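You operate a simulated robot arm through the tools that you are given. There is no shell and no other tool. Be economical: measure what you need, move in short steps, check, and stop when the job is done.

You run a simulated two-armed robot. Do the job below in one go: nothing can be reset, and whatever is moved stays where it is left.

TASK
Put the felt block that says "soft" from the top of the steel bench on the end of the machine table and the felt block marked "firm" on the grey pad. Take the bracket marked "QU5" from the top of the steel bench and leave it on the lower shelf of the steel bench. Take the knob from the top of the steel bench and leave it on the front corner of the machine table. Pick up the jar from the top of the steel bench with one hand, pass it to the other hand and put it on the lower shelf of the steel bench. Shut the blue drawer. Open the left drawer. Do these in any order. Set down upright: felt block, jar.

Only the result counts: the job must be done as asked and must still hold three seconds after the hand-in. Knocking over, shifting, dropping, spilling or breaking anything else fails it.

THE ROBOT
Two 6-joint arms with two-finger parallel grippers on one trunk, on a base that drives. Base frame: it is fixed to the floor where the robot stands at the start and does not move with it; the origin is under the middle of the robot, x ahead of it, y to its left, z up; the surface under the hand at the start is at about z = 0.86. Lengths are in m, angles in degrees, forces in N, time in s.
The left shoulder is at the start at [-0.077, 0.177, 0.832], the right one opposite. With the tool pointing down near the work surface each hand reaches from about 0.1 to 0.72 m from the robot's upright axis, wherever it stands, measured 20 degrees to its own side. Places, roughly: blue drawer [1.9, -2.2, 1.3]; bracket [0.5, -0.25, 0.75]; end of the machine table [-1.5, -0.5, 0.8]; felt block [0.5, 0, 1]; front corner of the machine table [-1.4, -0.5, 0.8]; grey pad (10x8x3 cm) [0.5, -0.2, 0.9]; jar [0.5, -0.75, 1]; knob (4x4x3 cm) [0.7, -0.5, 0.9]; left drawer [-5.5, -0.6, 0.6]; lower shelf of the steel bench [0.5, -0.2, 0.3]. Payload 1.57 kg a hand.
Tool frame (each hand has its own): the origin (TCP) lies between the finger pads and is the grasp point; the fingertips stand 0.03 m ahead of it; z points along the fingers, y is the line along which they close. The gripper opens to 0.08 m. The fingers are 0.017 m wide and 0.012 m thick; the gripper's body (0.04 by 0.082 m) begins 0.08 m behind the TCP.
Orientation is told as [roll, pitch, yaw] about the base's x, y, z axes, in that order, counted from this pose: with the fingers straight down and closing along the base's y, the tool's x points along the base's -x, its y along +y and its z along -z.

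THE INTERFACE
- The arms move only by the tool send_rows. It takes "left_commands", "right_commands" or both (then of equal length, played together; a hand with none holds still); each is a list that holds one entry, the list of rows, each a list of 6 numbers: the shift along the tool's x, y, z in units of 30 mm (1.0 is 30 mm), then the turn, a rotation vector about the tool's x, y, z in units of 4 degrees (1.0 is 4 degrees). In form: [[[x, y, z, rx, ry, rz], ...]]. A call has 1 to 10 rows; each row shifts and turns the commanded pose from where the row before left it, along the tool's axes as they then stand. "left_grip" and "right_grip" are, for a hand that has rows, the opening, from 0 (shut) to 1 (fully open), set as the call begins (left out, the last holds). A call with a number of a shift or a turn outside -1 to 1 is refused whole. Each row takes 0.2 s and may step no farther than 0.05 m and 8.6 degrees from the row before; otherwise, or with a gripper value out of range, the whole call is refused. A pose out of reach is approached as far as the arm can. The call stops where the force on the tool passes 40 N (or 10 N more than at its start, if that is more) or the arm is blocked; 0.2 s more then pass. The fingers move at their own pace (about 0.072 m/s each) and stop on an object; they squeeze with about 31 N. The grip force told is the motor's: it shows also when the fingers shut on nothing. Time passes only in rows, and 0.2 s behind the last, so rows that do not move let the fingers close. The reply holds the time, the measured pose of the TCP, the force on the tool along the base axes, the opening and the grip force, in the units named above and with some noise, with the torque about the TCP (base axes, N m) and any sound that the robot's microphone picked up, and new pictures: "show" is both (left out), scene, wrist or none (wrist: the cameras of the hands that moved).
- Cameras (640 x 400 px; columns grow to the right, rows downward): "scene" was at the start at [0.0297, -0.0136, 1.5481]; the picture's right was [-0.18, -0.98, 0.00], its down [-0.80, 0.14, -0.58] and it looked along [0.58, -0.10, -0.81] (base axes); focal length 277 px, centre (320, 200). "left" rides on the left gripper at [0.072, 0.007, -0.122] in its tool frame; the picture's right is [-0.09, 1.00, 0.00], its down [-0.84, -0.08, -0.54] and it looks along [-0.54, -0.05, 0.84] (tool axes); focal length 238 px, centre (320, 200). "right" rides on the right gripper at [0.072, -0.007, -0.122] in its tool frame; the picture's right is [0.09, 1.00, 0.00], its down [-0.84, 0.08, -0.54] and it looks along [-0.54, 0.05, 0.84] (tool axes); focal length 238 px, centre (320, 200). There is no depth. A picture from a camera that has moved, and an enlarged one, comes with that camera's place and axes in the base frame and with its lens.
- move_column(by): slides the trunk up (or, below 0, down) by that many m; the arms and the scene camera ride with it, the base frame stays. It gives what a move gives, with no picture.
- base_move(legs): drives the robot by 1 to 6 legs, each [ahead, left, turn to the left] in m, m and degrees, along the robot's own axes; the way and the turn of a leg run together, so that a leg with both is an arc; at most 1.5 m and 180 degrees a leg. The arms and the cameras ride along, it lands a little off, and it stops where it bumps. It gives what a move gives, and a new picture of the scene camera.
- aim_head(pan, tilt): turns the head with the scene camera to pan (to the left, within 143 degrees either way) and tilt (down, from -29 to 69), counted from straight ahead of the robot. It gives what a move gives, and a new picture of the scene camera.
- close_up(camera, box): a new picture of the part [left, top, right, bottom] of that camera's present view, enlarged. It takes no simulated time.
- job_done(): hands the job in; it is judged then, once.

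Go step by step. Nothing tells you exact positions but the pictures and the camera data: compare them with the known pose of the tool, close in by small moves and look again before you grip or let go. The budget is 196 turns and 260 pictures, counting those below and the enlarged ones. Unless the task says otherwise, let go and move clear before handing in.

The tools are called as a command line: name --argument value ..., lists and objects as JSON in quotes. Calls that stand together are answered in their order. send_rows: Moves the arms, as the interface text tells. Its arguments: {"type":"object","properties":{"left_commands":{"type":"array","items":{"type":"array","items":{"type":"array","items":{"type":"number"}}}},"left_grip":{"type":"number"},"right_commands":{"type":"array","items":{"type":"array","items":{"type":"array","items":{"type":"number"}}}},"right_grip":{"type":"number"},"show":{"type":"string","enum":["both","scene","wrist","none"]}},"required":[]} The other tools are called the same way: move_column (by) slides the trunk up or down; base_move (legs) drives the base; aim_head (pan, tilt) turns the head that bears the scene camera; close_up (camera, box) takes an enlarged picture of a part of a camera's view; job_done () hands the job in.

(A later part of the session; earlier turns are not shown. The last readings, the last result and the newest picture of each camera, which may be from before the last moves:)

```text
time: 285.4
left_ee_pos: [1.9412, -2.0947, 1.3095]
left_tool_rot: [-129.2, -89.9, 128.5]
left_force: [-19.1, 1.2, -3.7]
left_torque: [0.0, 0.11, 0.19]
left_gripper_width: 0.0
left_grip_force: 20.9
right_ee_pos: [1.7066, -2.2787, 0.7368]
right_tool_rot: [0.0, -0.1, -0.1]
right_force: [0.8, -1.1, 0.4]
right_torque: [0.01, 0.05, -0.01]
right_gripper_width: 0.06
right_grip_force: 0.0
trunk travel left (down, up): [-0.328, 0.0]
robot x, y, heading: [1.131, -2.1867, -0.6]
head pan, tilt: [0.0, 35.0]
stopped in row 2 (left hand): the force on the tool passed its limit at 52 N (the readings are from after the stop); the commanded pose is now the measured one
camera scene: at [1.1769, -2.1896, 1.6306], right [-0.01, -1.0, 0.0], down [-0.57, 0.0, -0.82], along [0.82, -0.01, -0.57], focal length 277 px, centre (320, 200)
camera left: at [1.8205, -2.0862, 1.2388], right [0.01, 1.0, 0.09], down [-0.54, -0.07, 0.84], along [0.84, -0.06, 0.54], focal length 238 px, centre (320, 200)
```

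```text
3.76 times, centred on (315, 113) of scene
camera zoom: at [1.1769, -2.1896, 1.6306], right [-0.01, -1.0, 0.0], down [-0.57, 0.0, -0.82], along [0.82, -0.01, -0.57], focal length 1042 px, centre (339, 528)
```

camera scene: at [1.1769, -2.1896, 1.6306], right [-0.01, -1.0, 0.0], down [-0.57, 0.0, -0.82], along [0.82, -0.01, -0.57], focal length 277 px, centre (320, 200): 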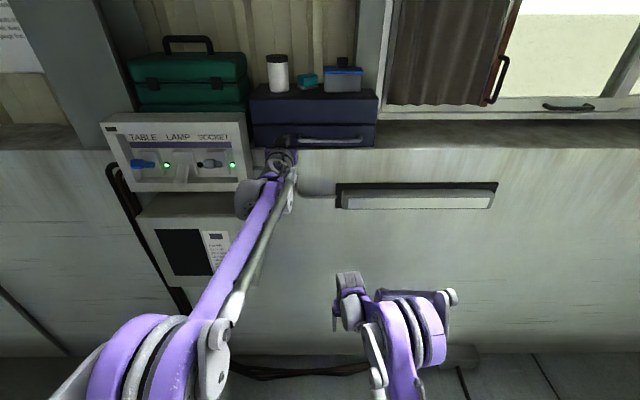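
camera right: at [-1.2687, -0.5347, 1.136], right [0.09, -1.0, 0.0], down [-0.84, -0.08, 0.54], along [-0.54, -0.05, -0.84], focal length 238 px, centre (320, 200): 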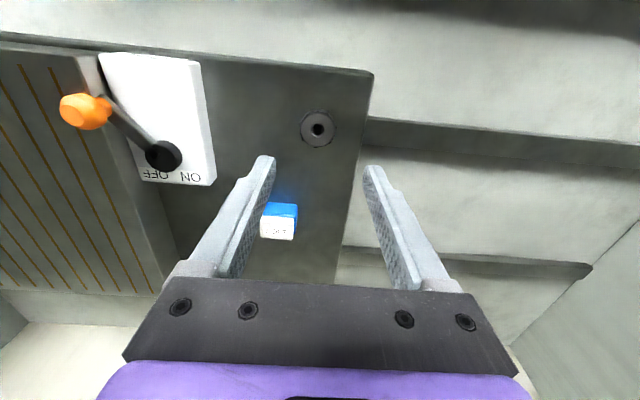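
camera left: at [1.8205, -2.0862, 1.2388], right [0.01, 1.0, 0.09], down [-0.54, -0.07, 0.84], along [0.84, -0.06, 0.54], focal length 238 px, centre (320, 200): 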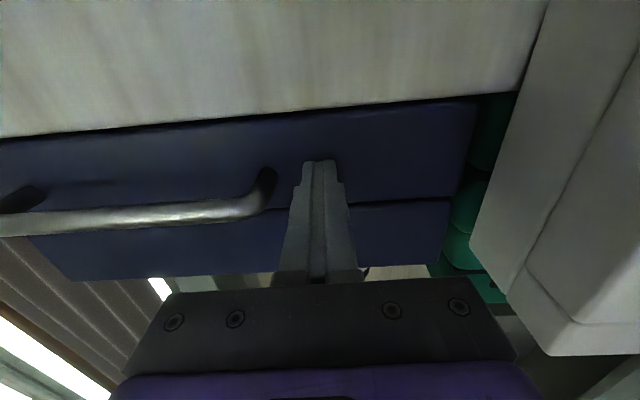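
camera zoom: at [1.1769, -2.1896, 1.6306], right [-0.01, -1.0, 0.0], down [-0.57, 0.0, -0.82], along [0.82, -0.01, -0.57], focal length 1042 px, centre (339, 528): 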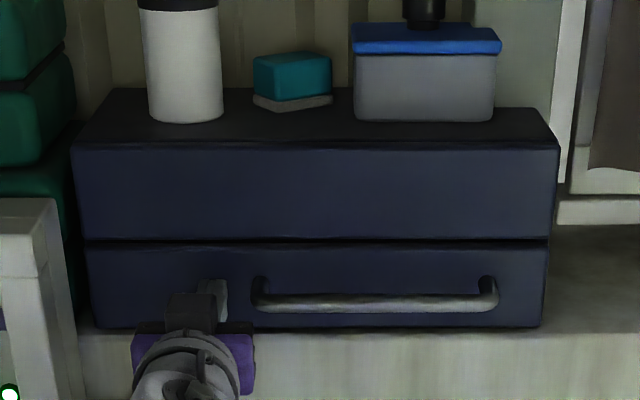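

The drawer looks flush and it hit its stop. One more firm nudge, then I'll withdraw.

send_rows --left_commands '[[[0, 0, 0.15, 0, 0, 0], [0, 0, 0.15, 0, 0, 0]]]' --show "none"

send_rows --left_commands '[[[0, 0, -0.8, 0, 0, 0], [0, 0, -0.8, 0, 0, 0], [0, 0, -0.8, 0, 0, 0], [0, 0, -0.8, 0, 0, 0], [0, 0, -0.8, 0, 0, 0], [0, 0, -0.8, 0, 0, 0]]]' --show "scene"

close_up --camera "scene" --box '[230, 60, 400, 166]'

```text
time: 285.9
left_ee_pos: [1.9419, -2.0951, 1.3096]
left_tool_rot: [-111.5, -89.8, 110.5]
left_force: [-31.7, 1.5, -13.8]
left_torque: [0.06, 0.5, 0.2]
left_gripper_width: 0.0001
left_grip_force: 21.6
right_ee_pos: [1.7029, -2.2775, 0.7388]
right_tool_rot: [0.0, -0.3, 0.0]
right_force: [0.5, -0.6, 0.1]
right_torque: [-0.01, -0.02, -0.03]
right_gripper_width: 0.06
right_grip_force: 0.0
trunk travel left (down, up): [-0.328, 0.0]
robot x, y, heading: [1.1321, -2.186, -0.3]
head pan, tilt: [0.0, 35.0]
stopped in row 2 (left hand): the force on the tool passed its limit at 46 N (the readings are from after the stop); the commanded pose is now the measured one
```

```text
time: 287.3
left_ee_pos: [1.8009, -2.093, 1.3089]
left_tool_rot: [-94.2, -89.9, 93.2]
left_force: [-0.7, 0.5, 0.6]
left_torque: [-0.01, 0.0, -0.02]
left_gripper_width: 0.0001
left_grip_force: 21.5
right_ee_pos: [1.7059, -2.2786, 0.7373]
right_tool_rot: [0.0, -0.1, -0.1]
right_force: [0.4, 0.3, 0.1]
right_torque: [0.03, 0.0, 0.0]
right_gripper_width: 0.0599
right_grip_force: 0.1
trunk travel left (down, up): [-0.328, 0.0]
robot x, y, heading: [1.1322, -2.1902, -0.5]
head pan, tilt: [0.0, 35.0]
camera scene: at [1.1765, -2.1895, 1.6306], right [-0.01, -1.0, 0.0], down [-0.57, 0.0, -0.82], along [0.82, -0.01, -0.57], focal length 277 px, centre (320, 200)
```

scene: 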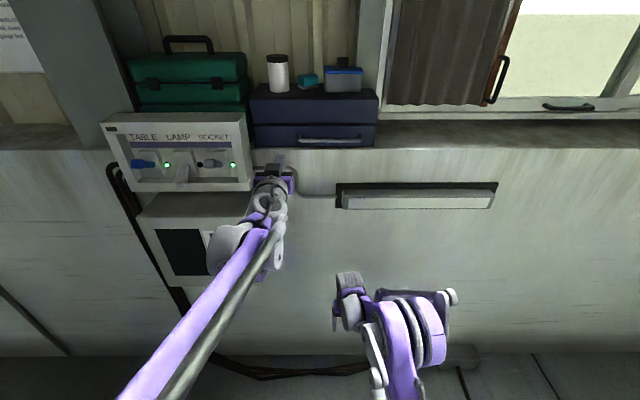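

```text
3.76 times, centred on (315, 113) of scene
camera zoom: at [1.1765, -2.1895, 1.6306], right [-0.01, -1.0, 0.0], down [-0.57, 0.0, -0.82], along [0.82, -0.01, -0.57], focal length 1042 px, centre (339, 528)
```

zoom: 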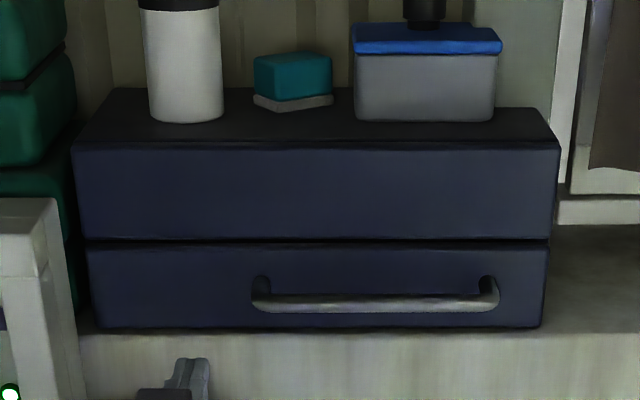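

Blue drawer shut. I'll back off and bring the left tool down again to the low, narrow pose.

base_move --legs '[[-0.2, 0, 0.4]]'

send_rows --left_commands '[[[0.92, 0, 0.33, 0, 0.9, 0], [0.92, 0, 0.33, 0, 1, 0], [0.92, 0, 0.33, 0, 1, 0], [0.92, 0, 0.33, 0, 1, 0], [0.92, 0, 0.33, 0, 1, 0], [0.92, 0, 0.33, 0, 1, 0], [0.92, 0, 0.33, 0, 1, 0]]]' --show "none"

send_rows --left_commands '[[[0.7, 0, 0.52, 0, 1, 0], [0.7, 0, 0.52, 0, 1, 0], [0.7, 0, 0.52, 0, 1, 0], [0.7, 0, 0.52, 0, 1, 0], [0.7, 0, 0.52, 0, 1, 0], [0.7, 0, 0.52, 0, 1, 0], [0.7, 0, 0.52, 0, 1, 0], [0.7, 0, 0.52, 0, 1, 0]]]' --show "none"

send_rows --left_commands '[[[0.4, 0, 0.57, 0, 1, 0], [0.4, 0, 0.57, 0, 1, 0], [0.4, 0, 0.57, 0, 1, 0], [0.4, 0, 0.57, 0, 1, 0], [0.4, 0, 0.57, 0, 1, 0], [0.4, 0, 0.57, 0, 1, 0], [0.4, 0, 0.57, 0, 1, 0], [0.4, 0, 0.57, 0, 0.6, 0]]]' --right_commands '[[[-0.5, 0, 0, 0, 0, 0], [-0.5, 0, 0, 0, 0, 0], [-0.5, 0, 0, 0, 0, 0], [-0.5, 0, 0, 0, 0, 0], [-0.5, 0, 0, 0, 0, 0], [-0.5, 0, 0, 0, 0, 0], [-0.5, 0, 0, 0, 0, 0], [0, 0, 0, 0, 0, 0]]]' --show "scene"

```text
time: 288.9
left_ee_pos: [1.6062, -2.0893, 1.3101]
left_tool_rot: [-86.2, -89.9, 85.5]
left_force: [0.1, -0.8, -0.1]
left_torque: [0.01, 0.0, -0.03]
left_gripper_width: 0.0
left_grip_force: 21.1
right_ee_pos: [1.5091, -2.2756, 0.738]
right_tool_rot: [-0.1, -0.1, 0.0]
right_force: [0.1, -0.5, 1.2]
right_torque: [-0.03, 0.0, 0.0]
right_gripper_width: 0.06
right_grip_force: 0.1
trunk travel left (down, up): [-0.328, 0.0]
robot x, y, heading: [0.9364, -2.182, -0.3]
head pan, tilt: [0.0, 35.0]
camera scene: at [0.9814, -2.1885, 1.6309], right [0.0, -1.0, 0.0], down [-0.57, 0.0, -0.82], along [0.82, 0.0, -0.57], focal length 277 px, centre (320, 200)
```

scene: 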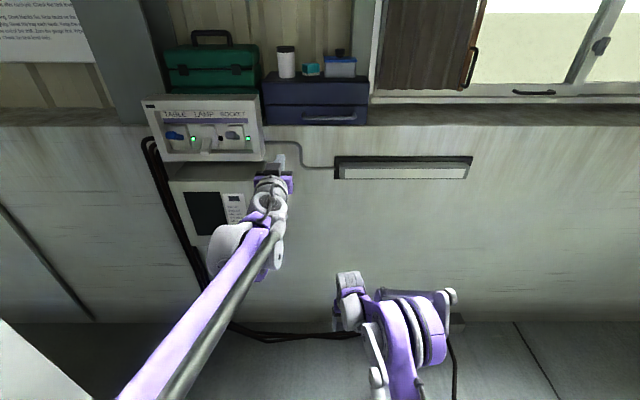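

```text
time: 290.5
left_ee_pos: [1.6353, -2.0936, 1.1057]
left_tool_rot: [-0.1, -62.2, -0.5]
left_force: [-0.2, 0.7, -0.1]
left_torque: [0.0, -0.01, 0.04]
left_gripper_width: 0.0001
left_grip_force: 21.7
right_ee_pos: [1.51, -2.2745, 0.7365]
right_tool_rot: [0.0, 0.0, 0.2]
right_force: [0.4, -0.4, 0.7]
right_torque: [-0.01, 0.01, -0.02]
right_gripper_width: 0.0597
right_grip_force: 0.1
trunk travel left (down, up): [-0.328, 0.0]
robot x, y, heading: [0.9379, -2.1839, -0.3]
head pan, tilt: [0.0, 35.0]
```

```text
time: 292.3
left_ee_pos: [1.6137, -2.0918, 0.9019]
left_tool_rot: [-0.2, -30.2, -0.6]
left_force: [0.2, 0.2, -0.2]
left_torque: [0.01, -0.02, 0.0]
left_gripper_width: 0.0002
left_grip_force: 20.8
right_ee_pos: [1.5103, -2.2746, 0.7376]
right_tool_rot: [0.0, -0.1, 0.1]
right_force: [0.2, -0.8, 0.7]
right_torque: [0.0, -0.01, -0.01]
right_gripper_width: 0.0601
right_grip_force: 0.0
trunk travel left (down, up): [-0.328, 0.0]
robot x, y, heading: [0.9382, -2.1877, -0.2]
head pan, tilt: [0.0, 35.0]
```

```text
time: 294.1
left_ee_pos: [1.5628, -2.0913, 0.7477]
left_tool_rot: [-0.1, 0.1, -0.6]
left_force: [0.6, 0.1, -0.3]
left_torque: [0.01, 0.06, 0.0]
left_gripper_width: 0.0
left_grip_force: 21.3
right_ee_pos: [1.6147, -2.2741, 0.7378]
right_tool_rot: [0.0, 0.0, 0.1]
right_force: [0.1, -0.1, 0.0]
right_torque: [-0.01, -0.01, 0.01]
right_gripper_width: 0.06
right_grip_force: 0.1
trunk travel left (down, up): [-0.328, 0.0]
robot x, y, heading: [0.9356, -2.1875, -0.3]
head pan, tilt: [0.0, 35.0]
camera scene: at [0.9807, -2.1885, 1.6306], right [0.0, -1.0, 0.0], down [-0.57, 0.0, -0.82], along [0.82, 0.0, -0.57], focal length 277 px, centre (320, 200)
```

scene: 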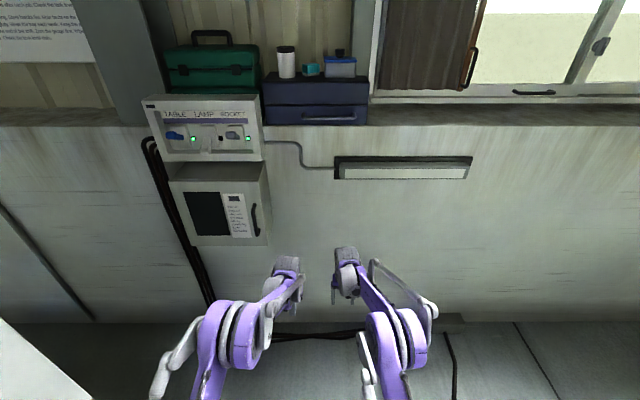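

send_rows --left_commands '[[[-0.6, 0, 0, 0, 0, 0], [-0.6, 0, 0, 0, 0, 0], [-0.6, 0, 0, 0, 0, 0]]]' --show "none"

move_column --by -0.328

aim_head --pan 0 --tilt 60

base_move --legs '[[-0.2, 0.05, 0.3], [-0.12, 0.1, 0]]'

```text
time: 294.9
left_ee_pos: [1.617, -2.0923, 0.745]
left_tool_rot: [-0.2, -0.1, -0.6]
left_force: [-0.3, 0.2, 0.2]
left_torque: [-0.02, -0.03, 0.02]
left_gripper_width: 0.0001
left_grip_force: 21.2
right_ee_pos: [1.6135, -2.2747, 0.7383]
right_tool_rot: [0.0, -0.2, 0.2]
right_force: [0.2, -0.6, -0.5]
right_torque: [0.0, 0.0, -0.01]
right_gripper_width: 0.0597
right_grip_force: 0.0
trunk travel left (down, up): [-0.328, 0.0]
robot x, y, heading: [0.9385, -2.1883, 0.1]
head pan, tilt: [0.0, 35.0]
```

```text
time: 298.1
left_ee_pos: [1.6176, -2.0915, 0.4166]
left_tool_rot: [-0.1, 0.0, -0.7]
left_force: [-1.1, 0.1, -0.6]
left_torque: [0.02, -0.03, 0.0]
left_gripper_width: 0.0001
left_grip_force: 21.0
right_ee_pos: [1.6146, -2.2746, 0.4097]
right_tool_rot: [-0.1, 0.0, 0.2]
right_force: [0.8, 0.7, 0.2]
right_torque: [0.0, 0.0, 0.0]
right_gripper_width: 0.0602
right_grip_force: 0.0
trunk travel left (down, up): [0.0, 0.328]
robot x, y, heading: [0.9362, -2.1897, -0.3]
head pan, tilt: [0.0, 35.0]
```

```text
time: 299.0
left_ee_pos: [1.6171, -2.0908, 0.4184]
left_tool_rot: [-0.2, 0.0, -0.7]
left_force: [0.1, 1.0, 0.4]
left_torque: [-0.02, -0.02, 0.01]
left_gripper_width: 0.0
left_grip_force: 21.4
right_ee_pos: [1.6149, -2.2736, 0.4096]
right_tool_rot: [-0.1, -0.1, 0.2]
right_force: [-0.4, 0.0, 0.6]
right_torque: [-0.01, 0.02, 0.01]
right_gripper_width: 0.06
right_grip_force: 0.1
trunk travel left (down, up): [0.0, 0.328]
robot x, y, heading: [0.9389, -2.186, -0.1]
head pan, tilt: [0.0, 60.0]
camera scene: at [1.0124, -2.1886, 1.2633], right [0.0, -1.0, 0.0], down [-0.87, 0.0, -0.5], along [0.5, 0.0, -0.87], focal length 277 px, centre (320, 200)
```

scene: 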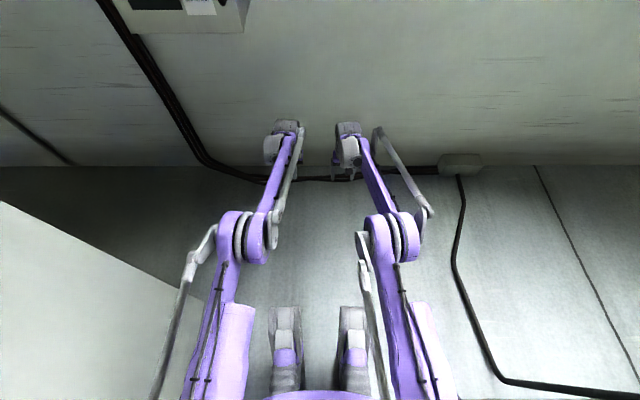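

```text
time: 301.8
left_ee_pos: [1.2989, -1.9354, 0.4174]
left_tool_rot: [0.0, 0.0, -0.2]
left_force: [0.2, -0.9, 0.4]
left_torque: [0.02, -0.02, 0.04]
left_gripper_width: 0.0002
left_grip_force: 21.2
right_ee_pos: [1.2987, -2.1183, 0.4099]
right_tool_rot: [0.0, -0.1, 0.6]
right_force: [-0.2, -0.4, -0.7]
right_torque: [-0.03, 0.0, 0.0]
right_gripper_width: 0.0599
right_grip_force: 0.0
trunk travel left (down, up): [0.0, 0.328]
robot x, y, heading: [0.6186, -2.0366, 0.3]
head pan, tilt: [0.0, 60.0]
camera scene: at [0.6948, -2.0368, 1.2633], right [0.01, -1.0, 0.0], down [-0.87, 0.0, -0.5], along [0.5, 0.0, -0.87], focal length 277 px, centre (320, 200)
```

scene: 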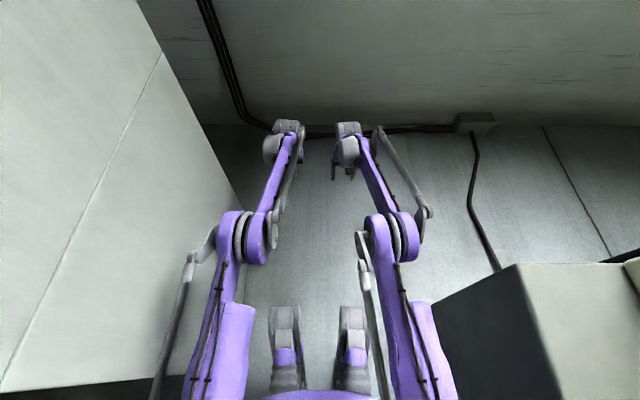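

base_move --legs '[[-0.33, 0.025, -0.3], [-0.4, 0, 0], [-0.35, 0.08, 0]]'

aim_head --pan 143 --tilt 15

aim_head --pan -130 --tilt 15

```text
time: 308.0
left_ee_pos: [0.1986, -1.8336, 0.4182]
left_tool_rot: [-0.2, 0.0, -0.1]
left_force: [1.4, -0.1, -0.3]
left_torque: [-0.01, -0.01, 0.0]
left_gripper_width: 0.0002
left_grip_force: 21.2
right_ee_pos: [0.1966, -2.0177, 0.4095]
right_tool_rot: [0.0, 0.0, 0.7]
right_force: [-0.1, 0.0, -1.0]
right_torque: [0.02, -0.04, -0.05]
right_gripper_width: 0.0602
right_grip_force: 0.0
trunk travel left (down, up): [0.0, 0.328]
robot x, y, heading: [-0.4818, -1.9335, 0.4]
head pan, tilt: [0.0, 60.0]
camera scene: at [-0.4068, -1.9364, 1.2633], right [0.01, -1.0, 0.0], down [-0.87, -0.01, -0.5], along [0.5, 0.0, -0.87], focal length 277 px, centre (320, 200)
```

scene: 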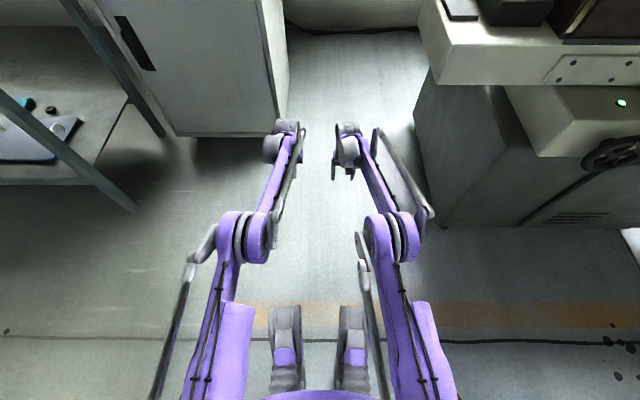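

```text
time: 310.3
left_ee_pos: [0.1976, -1.8335, 0.4175]
left_tool_rot: [0.0, 0.0, -0.1]
left_force: [-0.2, -0.3, 0.5]
left_torque: [0.03, 0.02, 0.02]
left_gripper_width: 0.0
left_grip_force: 21.5
right_ee_pos: [0.1962, -2.0179, 0.41]
right_tool_rot: [-0.1, 0.0, 0.7]
right_force: [-0.6, -0.4, 0.8]
right_torque: [0.01, 0.0, -0.02]
right_gripper_width: 0.0601
right_grip_force: 0.1
trunk travel left (down, up): [0.0, 0.328]
robot x, y, heading: [-0.4836, -1.937, 0.2]
head pan, tilt: [143.0, 15.0]
camera scene: at [-0.5482, -1.881, 1.3296], right [0.6, 0.8, 0.0], down [0.21, -0.15, -0.97], along [-0.77, 0.58, -0.26], focal length 277 px, centre (320, 200)
```

scene: 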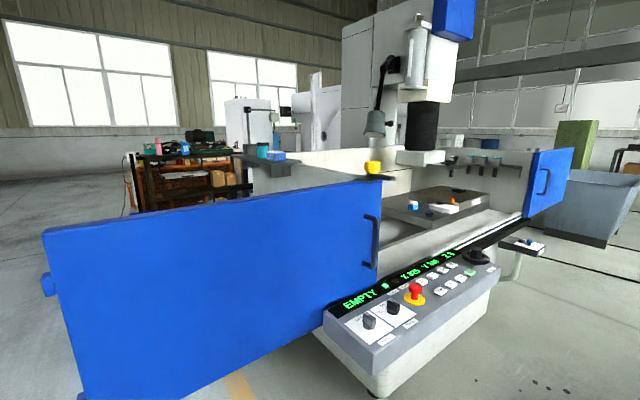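

```text
time: 314.1
left_ee_pos: [0.1967, -1.8338, 0.4178]
left_tool_rot: [-0.1, 0.0, -0.1]
left_force: [0.7, -0.2, -0.1]
left_torque: [-0.03, 0.0, 0.02]
left_gripper_width: 0.0
left_grip_force: 21.3
right_ee_pos: [0.1961, -2.0175, 0.4094]
right_tool_rot: [-0.1, -0.1, 0.7]
right_force: [0.1, 0.7, -0.4]
right_torque: [-0.03, 0.0, -0.03]
right_gripper_width: 0.0603
right_grip_force: 0.0
trunk travel left (down, up): [0.0, 0.328]
robot x, y, heading: [-0.4793, -1.9357, 0.4]
head pan, tilt: [-130.0, 15.0]
camera scene: at [-0.5328, -2.0087, 1.3296], right [-0.77, 0.64, 0.0], down [0.17, 0.2, -0.97], along [-0.62, -0.74, -0.26], focal length 277 px, centre (320, 200)
```

scene: 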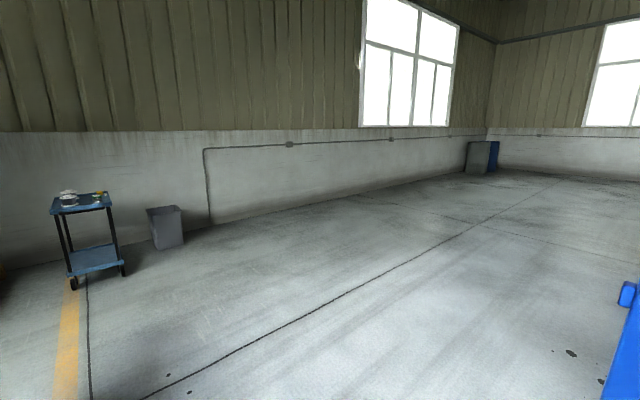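

I'm out of the gap. The workbench with drawers is far off near x -5.5, past the machine. I'll swing diagonally clear of the blue door, turn around, and drive along y ≈ -2.7.

base_move --legs '[[-0.35, -0.45, 0], [-0.3, -0.3, 0], [0, 0, -90], [0, 0, -90], [1.4, 0, 0], [0.9, 0, 0]]'

aim_head --pan -25 --tilt 15

```text
time: 339.9
left_ee_pos: [-4.0764, -2.624, 0.4185]
left_tool_rot: [-0.2, -0.1, 176.7]
left_force: [-0.2, -0.9, -0.4]
left_torque: [0.02, -0.01, 0.01]
left_gripper_width: 0.0
left_grip_force: 21.1
right_ee_pos: [-4.0663, -2.4408, 0.4096]
right_tool_rot: [0.0, -0.1, 177.5]
right_force: [-0.1, 0.5, 0.2]
right_torque: [0.0, -0.01, 0.03]
right_gripper_width: 0.0599
right_grip_force: 0.0
trunk travel left (down, up): [0.0, 0.328]
robot x, y, heading: [-3.3937, -2.5587, 177.4]
head pan, tilt: [-130.0, 15.0]
camera scene: at [-3.3399, -2.4905, 1.3296], right [0.73, -0.68, 0.0], down [-0.18, -0.19, -0.97], along [0.66, 0.71, -0.26], focal length 277 px, centre (320, 200)
```

scene: 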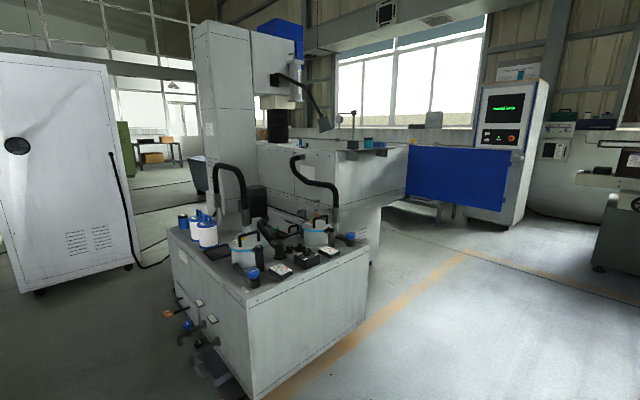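

```text
time: 341.8
left_ee_pos: [-4.0767, -2.6247, 0.4187]
left_tool_rot: [-0.1, 0.0, 176.6]
left_force: [0.6, 0.1, 0.7]
left_torque: [-0.02, 0.02, 0.02]
left_gripper_width: 0.0
left_grip_force: 20.7
right_ee_pos: [-4.0663, -2.4406, 0.4086]
right_tool_rot: [-0.1, -0.1, 177.5]
right_force: [0.1, 0.4, -0.6]
right_torque: [0.0, 0.01, 0.0]
right_gripper_width: 0.0599
right_grip_force: 0.2
trunk travel left (down, up): [0.0, 0.328]
robot x, y, heading: [-3.3923, -2.5597, 177.4]
head pan, tilt: [-25.0, 15.0]
camera scene: at [-3.4859, -2.5154, 1.3296], right [0.47, 0.88, 0.0], down [0.23, -0.12, -0.97], along [-0.85, 0.45, -0.26], focal length 277 px, centre (320, 200)
```

scene: 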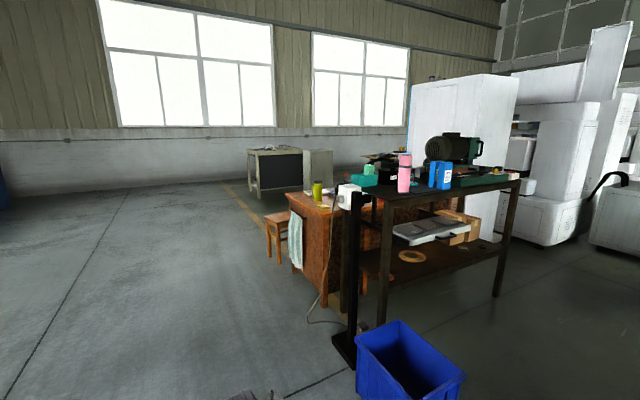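

The drawers belong to a wooden desk whose sitting side faces away, toward -x. I'll drive around to that side and look back.

base_move --legs '[[0, 0, 2.5], [1.5, 0, 0], [1.6, 0, 0]]'

```text
refused: 1.6 is not a number from -1.5 to 1.5
```

base_move --legs '[[0, 0, 2.5], [1.5, 0, 0], [1.5, 0, 0], [0.2, 0, 0]]'

aim_head --pan -120 --tilt 20

```text
time: 357.8
left_ee_pos: [-7.2683, -2.6496, 0.4177]
left_tool_rot: [0.0, 0.0, 179.9]
left_force: [0.1, -0.5, -0.3]
left_torque: [0.01, 0.0, 0.0]
left_gripper_width: 0.0
left_grip_force: 21.2
right_ee_pos: [-7.2675, -2.4659, 0.4093]
right_tool_rot: [0.0, -0.1, -179.3]
right_force: [0.0, 0.2, 0.1]
right_torque: [-0.01, -0.02, 0.0]
right_gripper_width: 0.0598
right_grip_force: 0.1
trunk travel left (down, up): [0.0, 0.328]
robot x, y, heading: [-6.5897, -2.5436, -179.4]
head pan, tilt: [-25.0, 15.0]
camera scene: at [-6.6844, -2.5083, 1.3296], right [0.42, 0.91, 0.0], down [0.24, -0.11, -0.97], along [-0.88, 0.4, -0.26], focal length 277 px, centre (320, 200)
```

scene: 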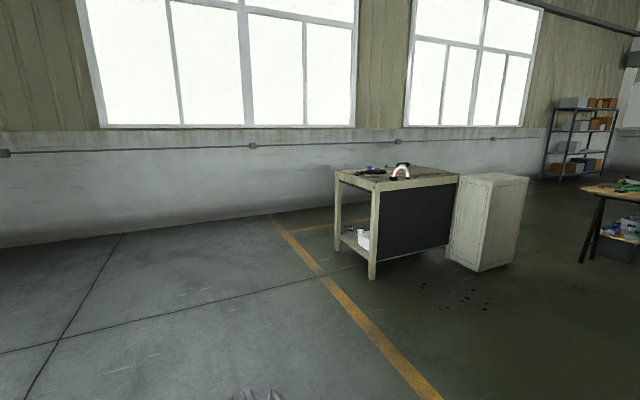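

```text
time: 359.5
left_ee_pos: [-7.2679, -2.6485, 0.418]
left_tool_rot: [-0.1, 0.0, 179.9]
left_force: [0.0, 0.9, -0.1]
left_torque: [0.01, 0.01, 0.03]
left_gripper_width: 0.0001
left_grip_force: 21.0
right_ee_pos: [-7.2655, -2.4649, 0.4093]
right_tool_rot: [0.0, -0.2, -179.3]
right_force: [0.2, 0.0, -0.2]
right_torque: [-0.03, 0.02, 0.0]
right_gripper_width: 0.06
right_grip_force: 0.1
trunk travel left (down, up): [0.0, 0.328]
robot x, y, heading: [-6.5876, -2.5469, -179.7]
head pan, tilt: [-120.0, 20.0]
camera scene: at [-6.5532, -2.4662, 1.3214], right [0.87, -0.49, 0.0], down [-0.17, -0.3, -0.94], along [0.46, 0.82, -0.34], focal length 277 px, centre (320, 200)
```

scene: 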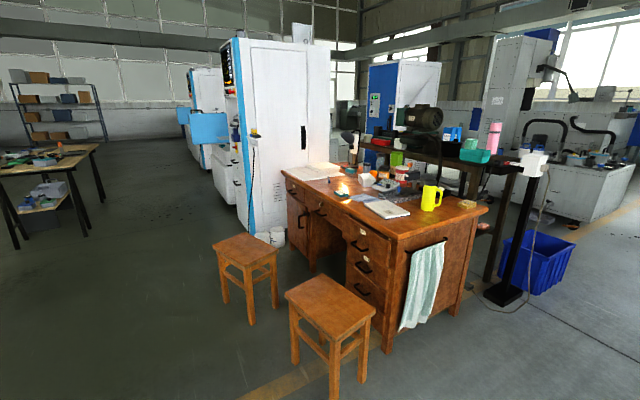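

close_up --camera "scene" --box '[200, 130, 480, 305]'

```text
2.29 times, centred on (340, 218) of scene
camera zoom: at [-6.5532, -2.4662, 1.3214], right [0.87, -0.49, 0.0], down [-0.17, -0.3, -0.94], along [0.46, 0.82, -0.34], focal length 633 px, centre (274, 160)
```

zoom: 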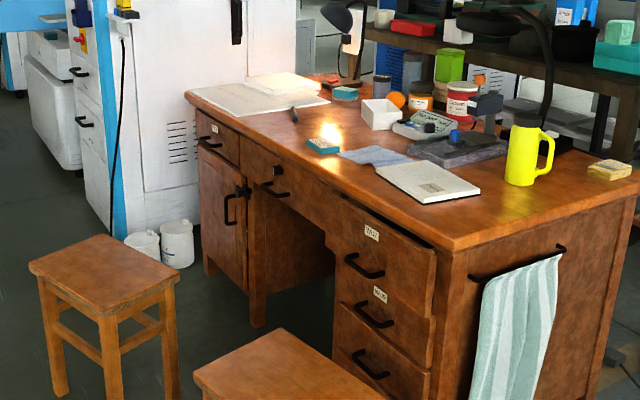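

The left drawer's handle is at about [-5.8, -0.65, 0.67] on the desk's front, which faces -x; two stools stand nearby. I'll circle around the stools and come to face it.

base_move --legs '[[0, 0, -90], [0, 0.55, 0], [1.5, 0, 0], [0.55, 0, 0], [0, 0, -90]]'

aim_head --pan 0 --tilt 25

close_up --camera "scene" --box '[240, 120, 440, 245]'

```text
time: 382.1
left_ee_pos: [-6.5955, -0.3506, 0.4183]
left_tool_rot: [-0.1, 0.0, 5.6]
left_force: [-0.4, 0.2, -0.4]
left_torque: [-0.01, 0.0, -0.02]
left_gripper_width: 0.0003
left_grip_force: 21.1
right_ee_pos: [-6.5774, -0.5334, 0.4112]
right_tool_rot: [0.0, -0.1, 6.3]
right_force: [-0.4, 0.2, -0.1]
right_torque: [0.01, 0.0, 0.03]
right_gripper_width: 0.06
right_grip_force: 0.1
trunk travel left (down, up): [0.0, 0.328]
robot x, y, heading: [-7.2614, -0.5167, 6.0]
head pan, tilt: [-120.0, 20.0]
camera scene: at [-7.2908, -0.6042, 1.3214], right [-0.91, 0.41, 0.0], down [0.14, 0.31, -0.94], along [-0.38, -0.86, -0.34], focal length 277 px, centre (320, 200)
```

scene: 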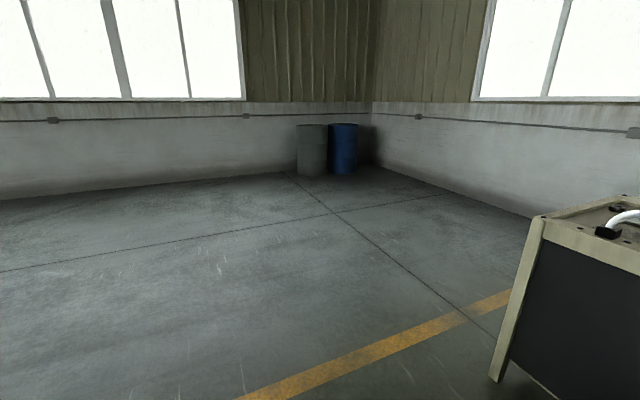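

```text
time: 384.1
left_ee_pos: [-6.5957, -0.35, 0.4176]
left_tool_rot: [-0.1, 0.0, 5.4]
left_force: [-0.1, 0.0, 1.0]
left_torque: [0.01, 0.01, 0.02]
left_gripper_width: 0.0
left_grip_force: 21.1
right_ee_pos: [-6.5792, -0.5346, 0.4091]
right_tool_rot: [0.0, -0.1, 6.3]
right_force: [0.1, -0.3, -0.5]
right_torque: [0.03, 0.01, -0.01]
right_gripper_width: 0.0599
right_grip_force: 0.0
trunk travel left (down, up): [0.0, 0.328]
robot x, y, heading: [-7.2627, -0.5167, 5.9]
head pan, tilt: [0.0, 25.0]
camera scene: at [-7.1613, -0.5096, 1.3133], right [0.1, -0.99, 0.0], down [-0.42, -0.04, -0.91], along [0.9, 0.09, -0.42], focal length 277 px, centre (320, 200)
```

scene: 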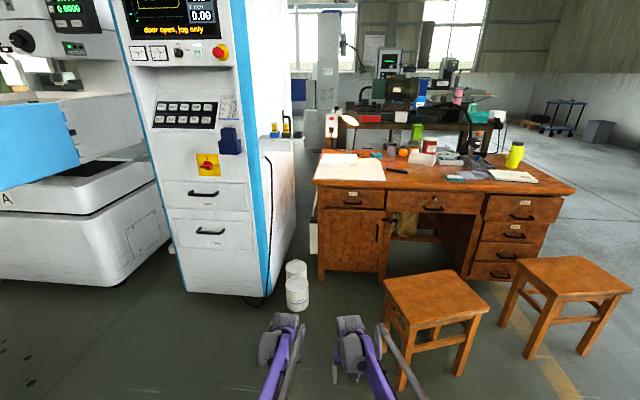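

```text
3.20 times, centred on (340, 182) of scene
camera zoom: at [-7.1613, -0.5096, 1.3133], right [0.1, -0.99, 0.0], down [-0.42, -0.04, -0.91], along [0.9, 0.09, -0.42], focal length 886 px, centre (256, 256)
```

zoom: 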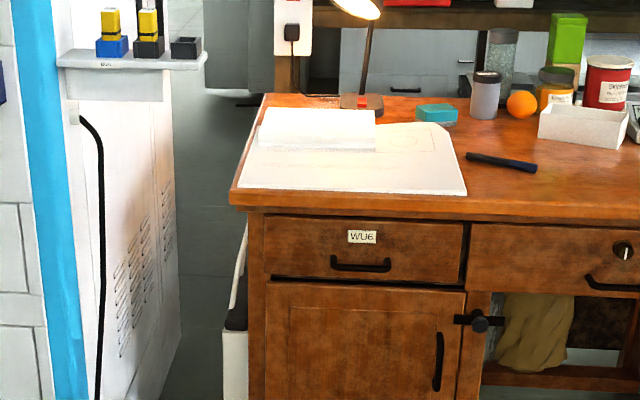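

The handle is at about [-5.738, -0.553, 0.641], a bar about 11 cm long on drawer WU6. I'll straighten up, come closer with room from the stool, raise the trunk and tuck the left hand.

base_move --legs '[[0, 0, -5.9], [0.5, 0.22, 0]]'

move_column --by 0.2

send_rows --left_commands '[[[1, 0.3, -0.5, 0, 0, 0], [1, 0.3, -0.5, 0, 0, 0], [1, 0.3, -0.5, 0, 0, 0], [1, 0.3, -0.5, 0, 0, 0], [1, 0.3, -0.5, 0, 0, 0], [1, 0.3, -0.5, 0, 0, 0], [1, 0.3, -0.5, 0, 0, 0], [1, 0.3, -0.5, 0, 0, 0], [1, 0.3, -0.5, 0, 0, 0]]]' --right_commands '[[[0.5, -0.2, -0.5, 0, 0, 0], [0.5, -0.2, -0.5, 0, 0, 0], [0.5, -0.2, -0.5, 0, 0, 0], [0.5, -0.2, -0.5, 0, 0, 0], [0.5, -0.2, -0.5, 0, 0, 0], [0.5, -0.2, -0.5, 0, 0, 0], [0.5, -0.2, 0, 0, 0, 0], [0.5, -0.2, 0, 0, 0, 0], [0, 0, 0, 0, 0, 0]]]' --show "scene"

```text
time: 387.7
left_ee_pos: [-6.0939, -0.1837, 0.4179]
left_tool_rot: [-0.1, 0.0, 0.5]
left_force: [0.0, -0.3, -0.1]
left_torque: [0.0, -0.03, 0.0]
left_gripper_width: 0.0
left_grip_force: 21.1
right_ee_pos: [-6.0933, -0.3665, 0.4099]
right_tool_rot: [0.0, -0.1, 1.3]
right_force: [-0.6, 0.1, -0.4]
right_torque: [0.02, -0.02, -0.01]
right_gripper_width: 0.06
right_grip_force: 0.0
trunk travel left (down, up): [0.0, 0.328]
robot x, y, heading: [-6.7726, -0.2918, 0.9]
head pan, tilt: [0.0, 25.0]
camera scene: at [-6.671, -0.2916, 1.3133], right [0.02, -1.0, 0.0], down [-0.42, -0.01, -0.91], along [0.91, 0.01, -0.42], focal length 277 px, centre (320, 200)
```

scene: 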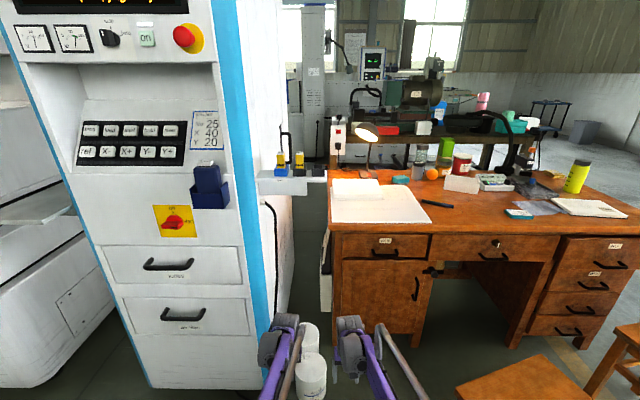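

```text
time: 389.9
left_ee_pos: [-6.0949, -0.1829, 0.617]
left_tool_rot: [0.0, 0.0, 0.4]
left_force: [0.3, -0.5, -0.5]
left_torque: [-0.01, 0.01, 0.02]
left_gripper_width: 0.0
left_grip_force: 21.7
right_ee_pos: [-6.0932, -0.367, 0.6091]
right_tool_rot: [0.1, -0.2, 1.3]
right_force: [0.4, 0.4, 0.9]
right_torque: [-0.01, 0.02, 0.0]
right_gripper_width: 0.0601
right_grip_force: 0.2
trunk travel left (down, up): [-0.2, 0.128]
robot x, y, heading: [-6.7687, -0.2903, 0.7]
head pan, tilt: [0.0, 25.0]
```

```text
time: 391.9
left_ee_pos: [-6.3668, -0.1045, 0.7528]
left_tool_rot: [-0.2, 0.0, 0.5]
left_force: [-0.4, 0.3, -0.2]
left_torque: [0.02, -0.01, 0.02]
left_gripper_width: 0.0001
left_grip_force: 21.2
right_ee_pos: [-6.2131, -0.4166, 0.6985]
right_tool_rot: [0.0, -0.2, 1.2]
right_force: [0.0, 0.1, 0.0]
right_torque: [-0.01, -0.01, 0.0]
right_gripper_width: 0.0601
right_grip_force: 0.0
trunk travel left (down, up): [-0.2, 0.128]
robot x, y, heading: [-6.7728, -0.287, 0.9]
head pan, tilt: [0.0, 25.0]
camera scene: at [-6.7199, -0.2922, 1.5147], right [0.02, -1.0, 0.0], down [-0.42, -0.01, -0.91], along [0.91, 0.01, -0.42], focal length 277 px, centre (320, 200)
```

scene: 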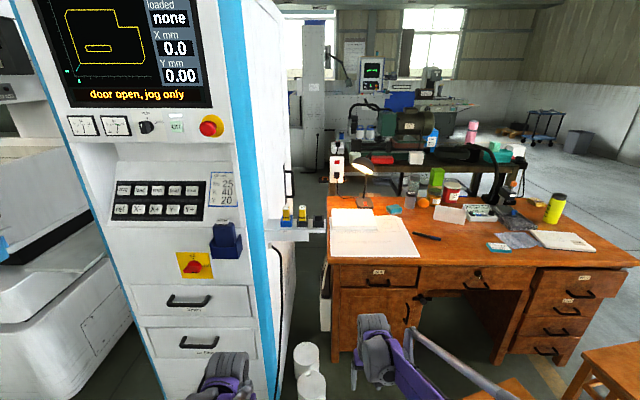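

Now I'll swing the right tool to point forward, then roll it so it can pinch the horizontal bar from above and below.

send_rows --right_commands '[[[-0.37, 0, 0.354, 0, -1, 0], [-0.37, 0, 0.354, 0, -1, 0], [-0.37, 0, 0.354, 0, -1, 0], [-0.37, 0, 0.354, 0, -1, 0], [-0.37, 0, 0.354, 0, -1, 0], [-0.37, 0, 0.354, 0, -1, 0], [-0.37, 0, 0.354, 0, -1, 0], [-0.37, 0, 0.354, 0, -1, 0]]]' --right_grip 0.75 --show "none"

send_rows --right_commands '[[[-0.205, 0, 0.26, 0, -1, 0], [-0.205, 0, 0.26, 0, -1, 0], [-0.205, 0, 0.26, 0, -1, 0], [-0.205, 0, 0.26, 0, -1, 0], [-0.205, 0, 0.26, 0, -1, 0], [-0.205, 0, 0.26, 0, -1, 0], [-0.205, 0, 0.26, 0, -1, 0], [-0.205, 0, 0.26, 0, -1, 0]]]' --show "none"

send_rows --right_commands '[[[-0.11, 0, 0.095, 0, -1, 0], [-0.11, 0, 0.095, 0, -1, 0], [-0.11, 0, 0.095, 0, -1, 0], [-0.11, 0, 0.095, 0, -1, 0], [-0.11, 0, 0.095, 0, -1, 0], [-0.11, 0, 0.095, 0, -1, 0], [-0.05, 0, 0.05, 0, -0.5, 0]]]' --show "none"

send_rows --right_commands '[[[0, 0, 0, 0, 0, 1], [0, 0, 0, 0, 0, 1], [0, 0, 0, 0, 0, 1], [0, 0, 0, 0, 0, 1], [0, 0, 0, 0, 0, 1], [0, 0, 0, 0, 0, 1], [0, 0, 0, 0, 0, 1], [0, 0, 0, 0, 0, 1], [0, 0, 0, 0, 0, 1], [0, 0, 0, 0, 0, 1]]]'

```text
time: 393.7
left_ee_pos: [-6.3652, -0.106, 0.753]
left_tool_rot: [-0.1, -0.1, 0.4]
left_force: [-0.2, 0.2, 0.2]
left_torque: [0.01, -0.01, 0.03]
left_gripper_width: 0.0
left_grip_force: 21.3
right_ee_pos: [-6.1077, -0.4154, 0.6393]
right_tool_rot: [0.0, -32.2, 1.1]
right_force: [-0.3, -0.2, 0.0]
right_torque: [-0.01, -0.02, 0.04]
right_gripper_width: 0.06
right_grip_force: 0.1
trunk travel left (down, up): [-0.2, 0.128]
robot x, y, heading: [-6.7699, -0.2936, 0.7]
head pan, tilt: [0.0, 25.0]
```

```text
time: 395.5
left_ee_pos: [-6.3651, -0.1043, 0.7528]
left_tool_rot: [-0.1, 0.0, 0.4]
left_force: [-0.1, 0.6, -0.2]
left_torque: [-0.01, 0.06, 0.01]
left_gripper_width: 0.0
left_grip_force: 21.4
right_ee_pos: [-6.029, -0.4142, 0.6322]
right_tool_rot: [0.1, -64.3, 1.2]
right_force: [1.0, 0.3, -0.8]
right_torque: [-0.03, -0.03, 0.03]
right_gripper_width: 0.06
right_grip_force: 0.1
trunk travel left (down, up): [-0.2, 0.128]
robot x, y, heading: [-6.7744, -0.2922, 0.7]
head pan, tilt: [0.0, 25.0]
```

```text
time: 397.1
left_ee_pos: [-6.3659, -0.1059, 0.7524]
left_tool_rot: [-0.1, 0.0, 0.4]
left_force: [0.2, 0.4, 0.1]
left_torque: [0.02, 0.01, 0.01]
left_gripper_width: 0.0
left_grip_force: 22.0
right_ee_pos: [-6.0123, -0.4203, 0.6399]
right_tool_rot: [-1.7, -81.3, 1.5]
right_force: [0.2, 0.4, -0.1]
right_torque: [0.02, -0.01, -0.03]
right_gripper_width: 0.0599
right_grip_force: 0.1
right hand out of reach, approached as far as the arm can: row 4, 5, 6
trunk travel left (down, up): [-0.2, 0.128]
robot x, y, heading: [-6.7748, -0.2918, 0.8]
head pan, tilt: [0.0, 25.0]
```

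```text
time: 399.3
left_ee_pos: [-6.367, -0.1051, 0.7533]
left_tool_rot: [-0.1, -0.1, 0.4]
left_force: [-0.2, 0.3, -0.5]
left_torque: [-0.01, 0.03, -0.03]
left_gripper_width: 0.0001
left_grip_force: 20.9
right_ee_pos: [-6.0123, -0.4194, 0.6404]
right_tool_rot: [76.8, -49.4, -80.1]
right_force: [-0.5, 0.0, 0.2]
right_torque: [-0.04, -0.01, 0.0]
right_gripper_width: 0.06
right_grip_force: 0.0
trunk travel left (down, up): [-0.2, 0.128]
robot x, y, heading: [-6.7737, -0.2934, 0.9]
head pan, tilt: [0.0, 25.0]
camera scene: at [-6.7191, -0.2924, 1.5147], right [0.02, -1.0, 0.0], down [-0.42, -0.01, -0.91], along [0.91, 0.01, -0.42], focal length 277 px, centre (320, 200)
camera right: at [-6.1418, -0.3778, 0.5991], right [0.09, 0.82, 0.56], down [-0.43, -0.48, 0.77], along [0.9, -0.31, 0.32], focal length 238 px, centre (320, 200)
```

scene: 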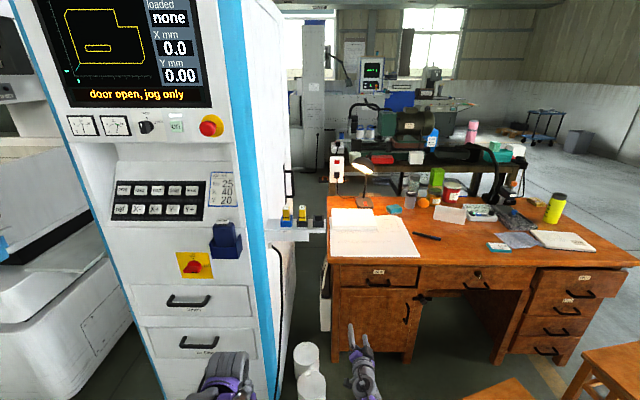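
right: 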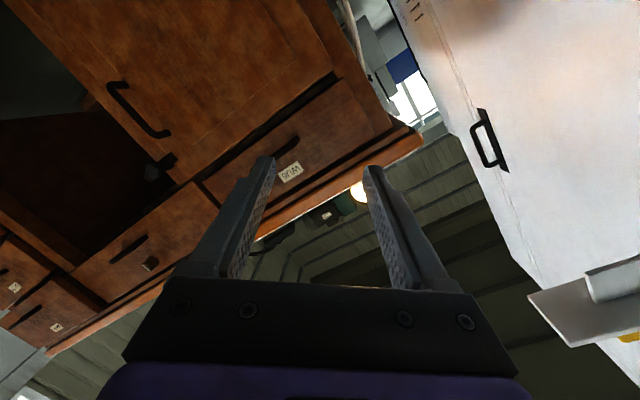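

Rolling works. I'll finish the roll.

send_rows --right_commands '[[[0, 0, 0, 0, 0, 1], [0, 0, 0, 0, 0, 1], [0, 0, 0, 0, 0, 1], [0, 0, 0, 0, 0, 1], [0, 0, 0, 0, 0, 1], [0, 0, 0, 0, 0, 1], [0, 0, 0, 0, 0, 1], [0, 0, 0, 0, 0, 1], [0, 0, 0, 0, 0, 1], [0, 0, 0, 0, 0, 1]]]' --show "none"

send_rows --right_commands '[[[0, 0, 0, 0, 0, 1], [0, 0, 0, 0, 0, 1], [0, 0, 0, 0, 0, 0.5]]]' --show "wrist"

```text
time: 401.5
left_ee_pos: [-6.3658, -0.105, 0.7537]
left_tool_rot: [0.0, 0.0, 0.3]
left_force: [-0.8, -0.4, -0.2]
left_torque: [0.01, -0.02, 0.0]
left_gripper_width: 0.0
left_grip_force: 20.8
right_ee_pos: [-6.0115, -0.4189, 0.6407]
right_tool_rot: [79.5, -10.2, -88.3]
right_force: [-0.6, 0.3, -1.5]
right_torque: [0.0, -0.03, 0.04]
right_gripper_width: 0.06
right_grip_force: 0.1
trunk travel left (down, up): [-0.2, 0.128]
robot x, y, heading: [-6.7745, -0.2946, 0.9]
head pan, tilt: [0.0, 25.0]
```

```text
time: 402.3
left_ee_pos: [-6.365, -0.1039, 0.752]
left_tool_rot: [-0.2, 0.0, 0.4]
left_force: [0.5, -0.3, -0.6]
left_torque: [0.01, 0.04, 0.01]
left_gripper_width: 0.0
left_grip_force: 21.0
right_ee_pos: [-6.0122, -0.4232, 0.6412]
right_tool_rot: [79.1, -0.3, -89.7]
right_force: [0.2, 0.3, -0.4]
right_torque: [-0.02, -0.02, 0.01]
right_gripper_width: 0.0599
right_grip_force: 0.1
right hand out of reach, approached as far as the arm can: row 3
trunk travel left (down, up): [-0.2, 0.128]
robot x, y, heading: [-6.7736, -0.2937, 0.8]
head pan, tilt: [0.0, 25.0]
camera right: at [-6.1332, -0.3516, 0.6554], right [0.19, 0.1, 0.98], down [-0.51, -0.84, 0.18], along [0.84, -0.54, -0.11], focal length 238 px, centre (320, 200)
```

right: 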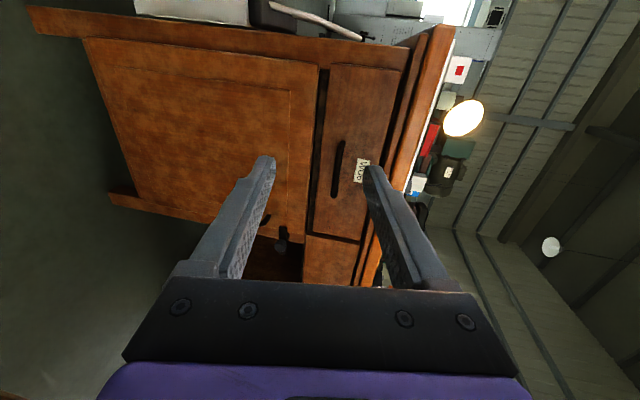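

The bar handle is in view. I'll shift right to line up and drive 0.17 m forward.

send_rows --right_commands '[[[-0.82, 0, 0, 0, 0, 0], [-0.82, 0, 0, 0, 0, 0], [-0.82, 0, 0, 0, 0, 0], [-0.82, 0, 0, 0, 0, 0], [-0.82, 0, 0, 0, 0, 0]]]' --show "none"

base_move --legs '[[0.17, 0, -0.8]]'

close_up --camera "right" --box '[0, 0, 640, 400]'

```text
time: 403.5
left_ee_pos: [-6.3657, -0.1048, 0.7536]
left_tool_rot: [-0.2, -0.1, 0.4]
left_force: [0.7, 0.3, 0.3]
left_torque: [0.02, 0.01, 0.03]
left_gripper_width: 0.0
left_grip_force: 20.9
right_ee_pos: [-6.0152, -0.5431, 0.6413]
right_tool_rot: [81.4, -0.1, -90.2]
right_force: [0.2, -0.4, 0.2]
right_torque: [-0.03, 0.03, -0.01]
right_gripper_width: 0.0599
right_grip_force: 0.1
right hand out of reach, approached as far as the arm can: row 1, 2
trunk travel left (down, up): [-0.2, 0.128]
robot x, y, heading: [-6.7706, -0.2911, 0.6]
head pan, tilt: [0.0, 25.0]
```

```text
time: 404.9
left_ee_pos: [-6.2017, -0.1098, 0.7523]
left_tool_rot: [-0.2, 0.0, -0.5]
left_force: [0.7, 0.6, 0.4]
left_torque: [-0.02, 0.02, 0.02]
left_gripper_width: 0.0
left_grip_force: 21.6
right_ee_pos: [-5.8557, -0.5528, 0.6397]
right_tool_rot: [81.4, -0.2, -91.1]
right_force: [-0.3, 1.0, -0.2]
right_torque: [0.0, -0.01, -0.02]
right_gripper_width: 0.0601
right_grip_force: 0.1
trunk travel left (down, up): [-0.2, 0.128]
robot x, y, heading: [-6.6092, -0.2916, -0.2]
head pan, tilt: [0.0, 25.0]
camera scene: at [-6.5565, -0.2919, 1.5146], right [0.0, -1.0, 0.0], down [-0.42, 0.0, -0.91], along [0.91, 0.0, -0.42], focal length 277 px, centre (320, 200)
```

scene: 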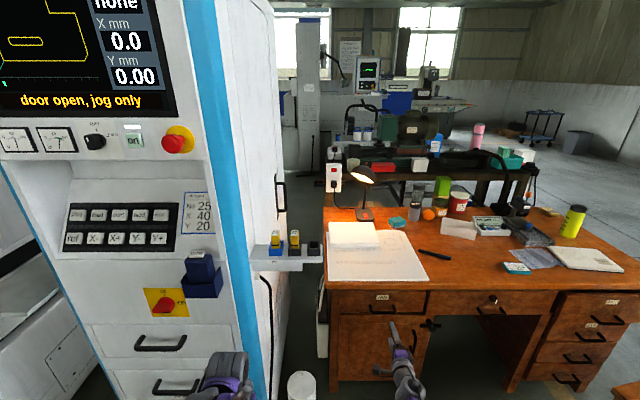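

```text
1.00 times, centred on (320, 200) of right (not enlarged: the box is as wide or as high as the picture)
camera zoom: at [-5.9761, -0.478, 0.6517], right [0.15, 0.09, 0.98], down [-0.54, -0.83, 0.16], along [0.83, -0.55, -0.07], focal length 238 px, centre (320, 200)
```

zoom: 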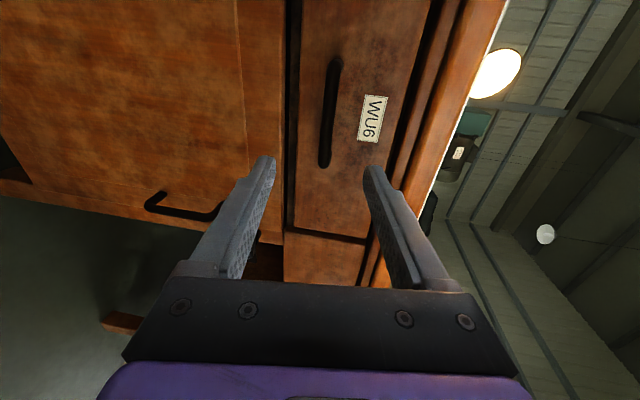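

The handle is at about [-5.723, -0.538, 0.631]. I'll advance the open fingers so they straddle the bar.

send_rows --right_commands '[[[0.25, 0.15, 0.9, 0, 0, 0], [0.25, 0.14, 0.9, 0, 0, 0], [0, 0, 0.9, 0, 0, 0]]]'

```text
time: 405.7
left_ee_pos: [-6.2021, -0.1102, 0.7527]
left_tool_rot: [-0.1, 0.0, -0.5]
left_force: [0.3, -0.6, 0.4]
left_torque: [0.01, 0.01, 0.0]
left_gripper_width: 0.0
left_grip_force: 20.5
right_ee_pos: [-5.7797, -0.538, 0.6429]
right_tool_rot: [81.4, -0.3, -91.0]
right_force: [-0.2, -0.1, 0.4]
right_torque: [0.01, 0.0, 0.02]
right_gripper_width: 0.0601
right_grip_force: 0.1
right hand out of reach, approached as far as the arm can: row 3
trunk travel left (down, up): [-0.2, 0.128]
robot x, y, heading: [-6.612, -0.2911, 0.1]
head pan, tilt: [0.0, 25.0]
camera scene: at [-6.5575, -0.2918, 1.5147], right [0.0, -1.0, 0.0], down [-0.42, 0.0, -0.91], along [0.91, 0.0, -0.42], focal length 277 px, centre (320, 200)
camera right: at [-5.9003, -0.4635, 0.6536], right [0.15, 0.09, 0.98], down [-0.54, -0.83, 0.16], along [0.83, -0.56, -0.07], focal length 238 px, centre (320, 200)
```

scene: 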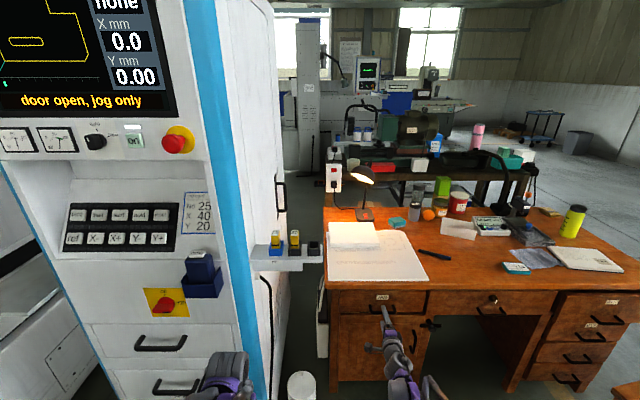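
right: 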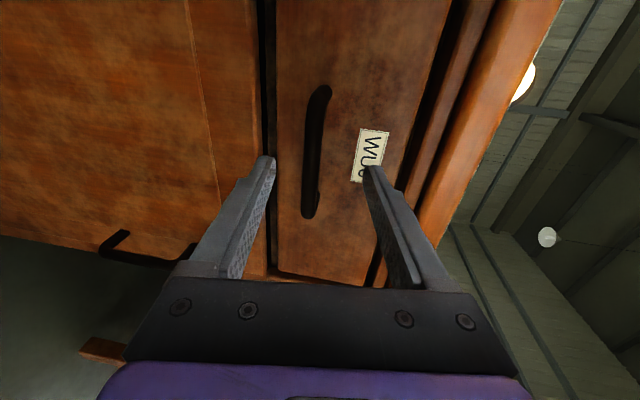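

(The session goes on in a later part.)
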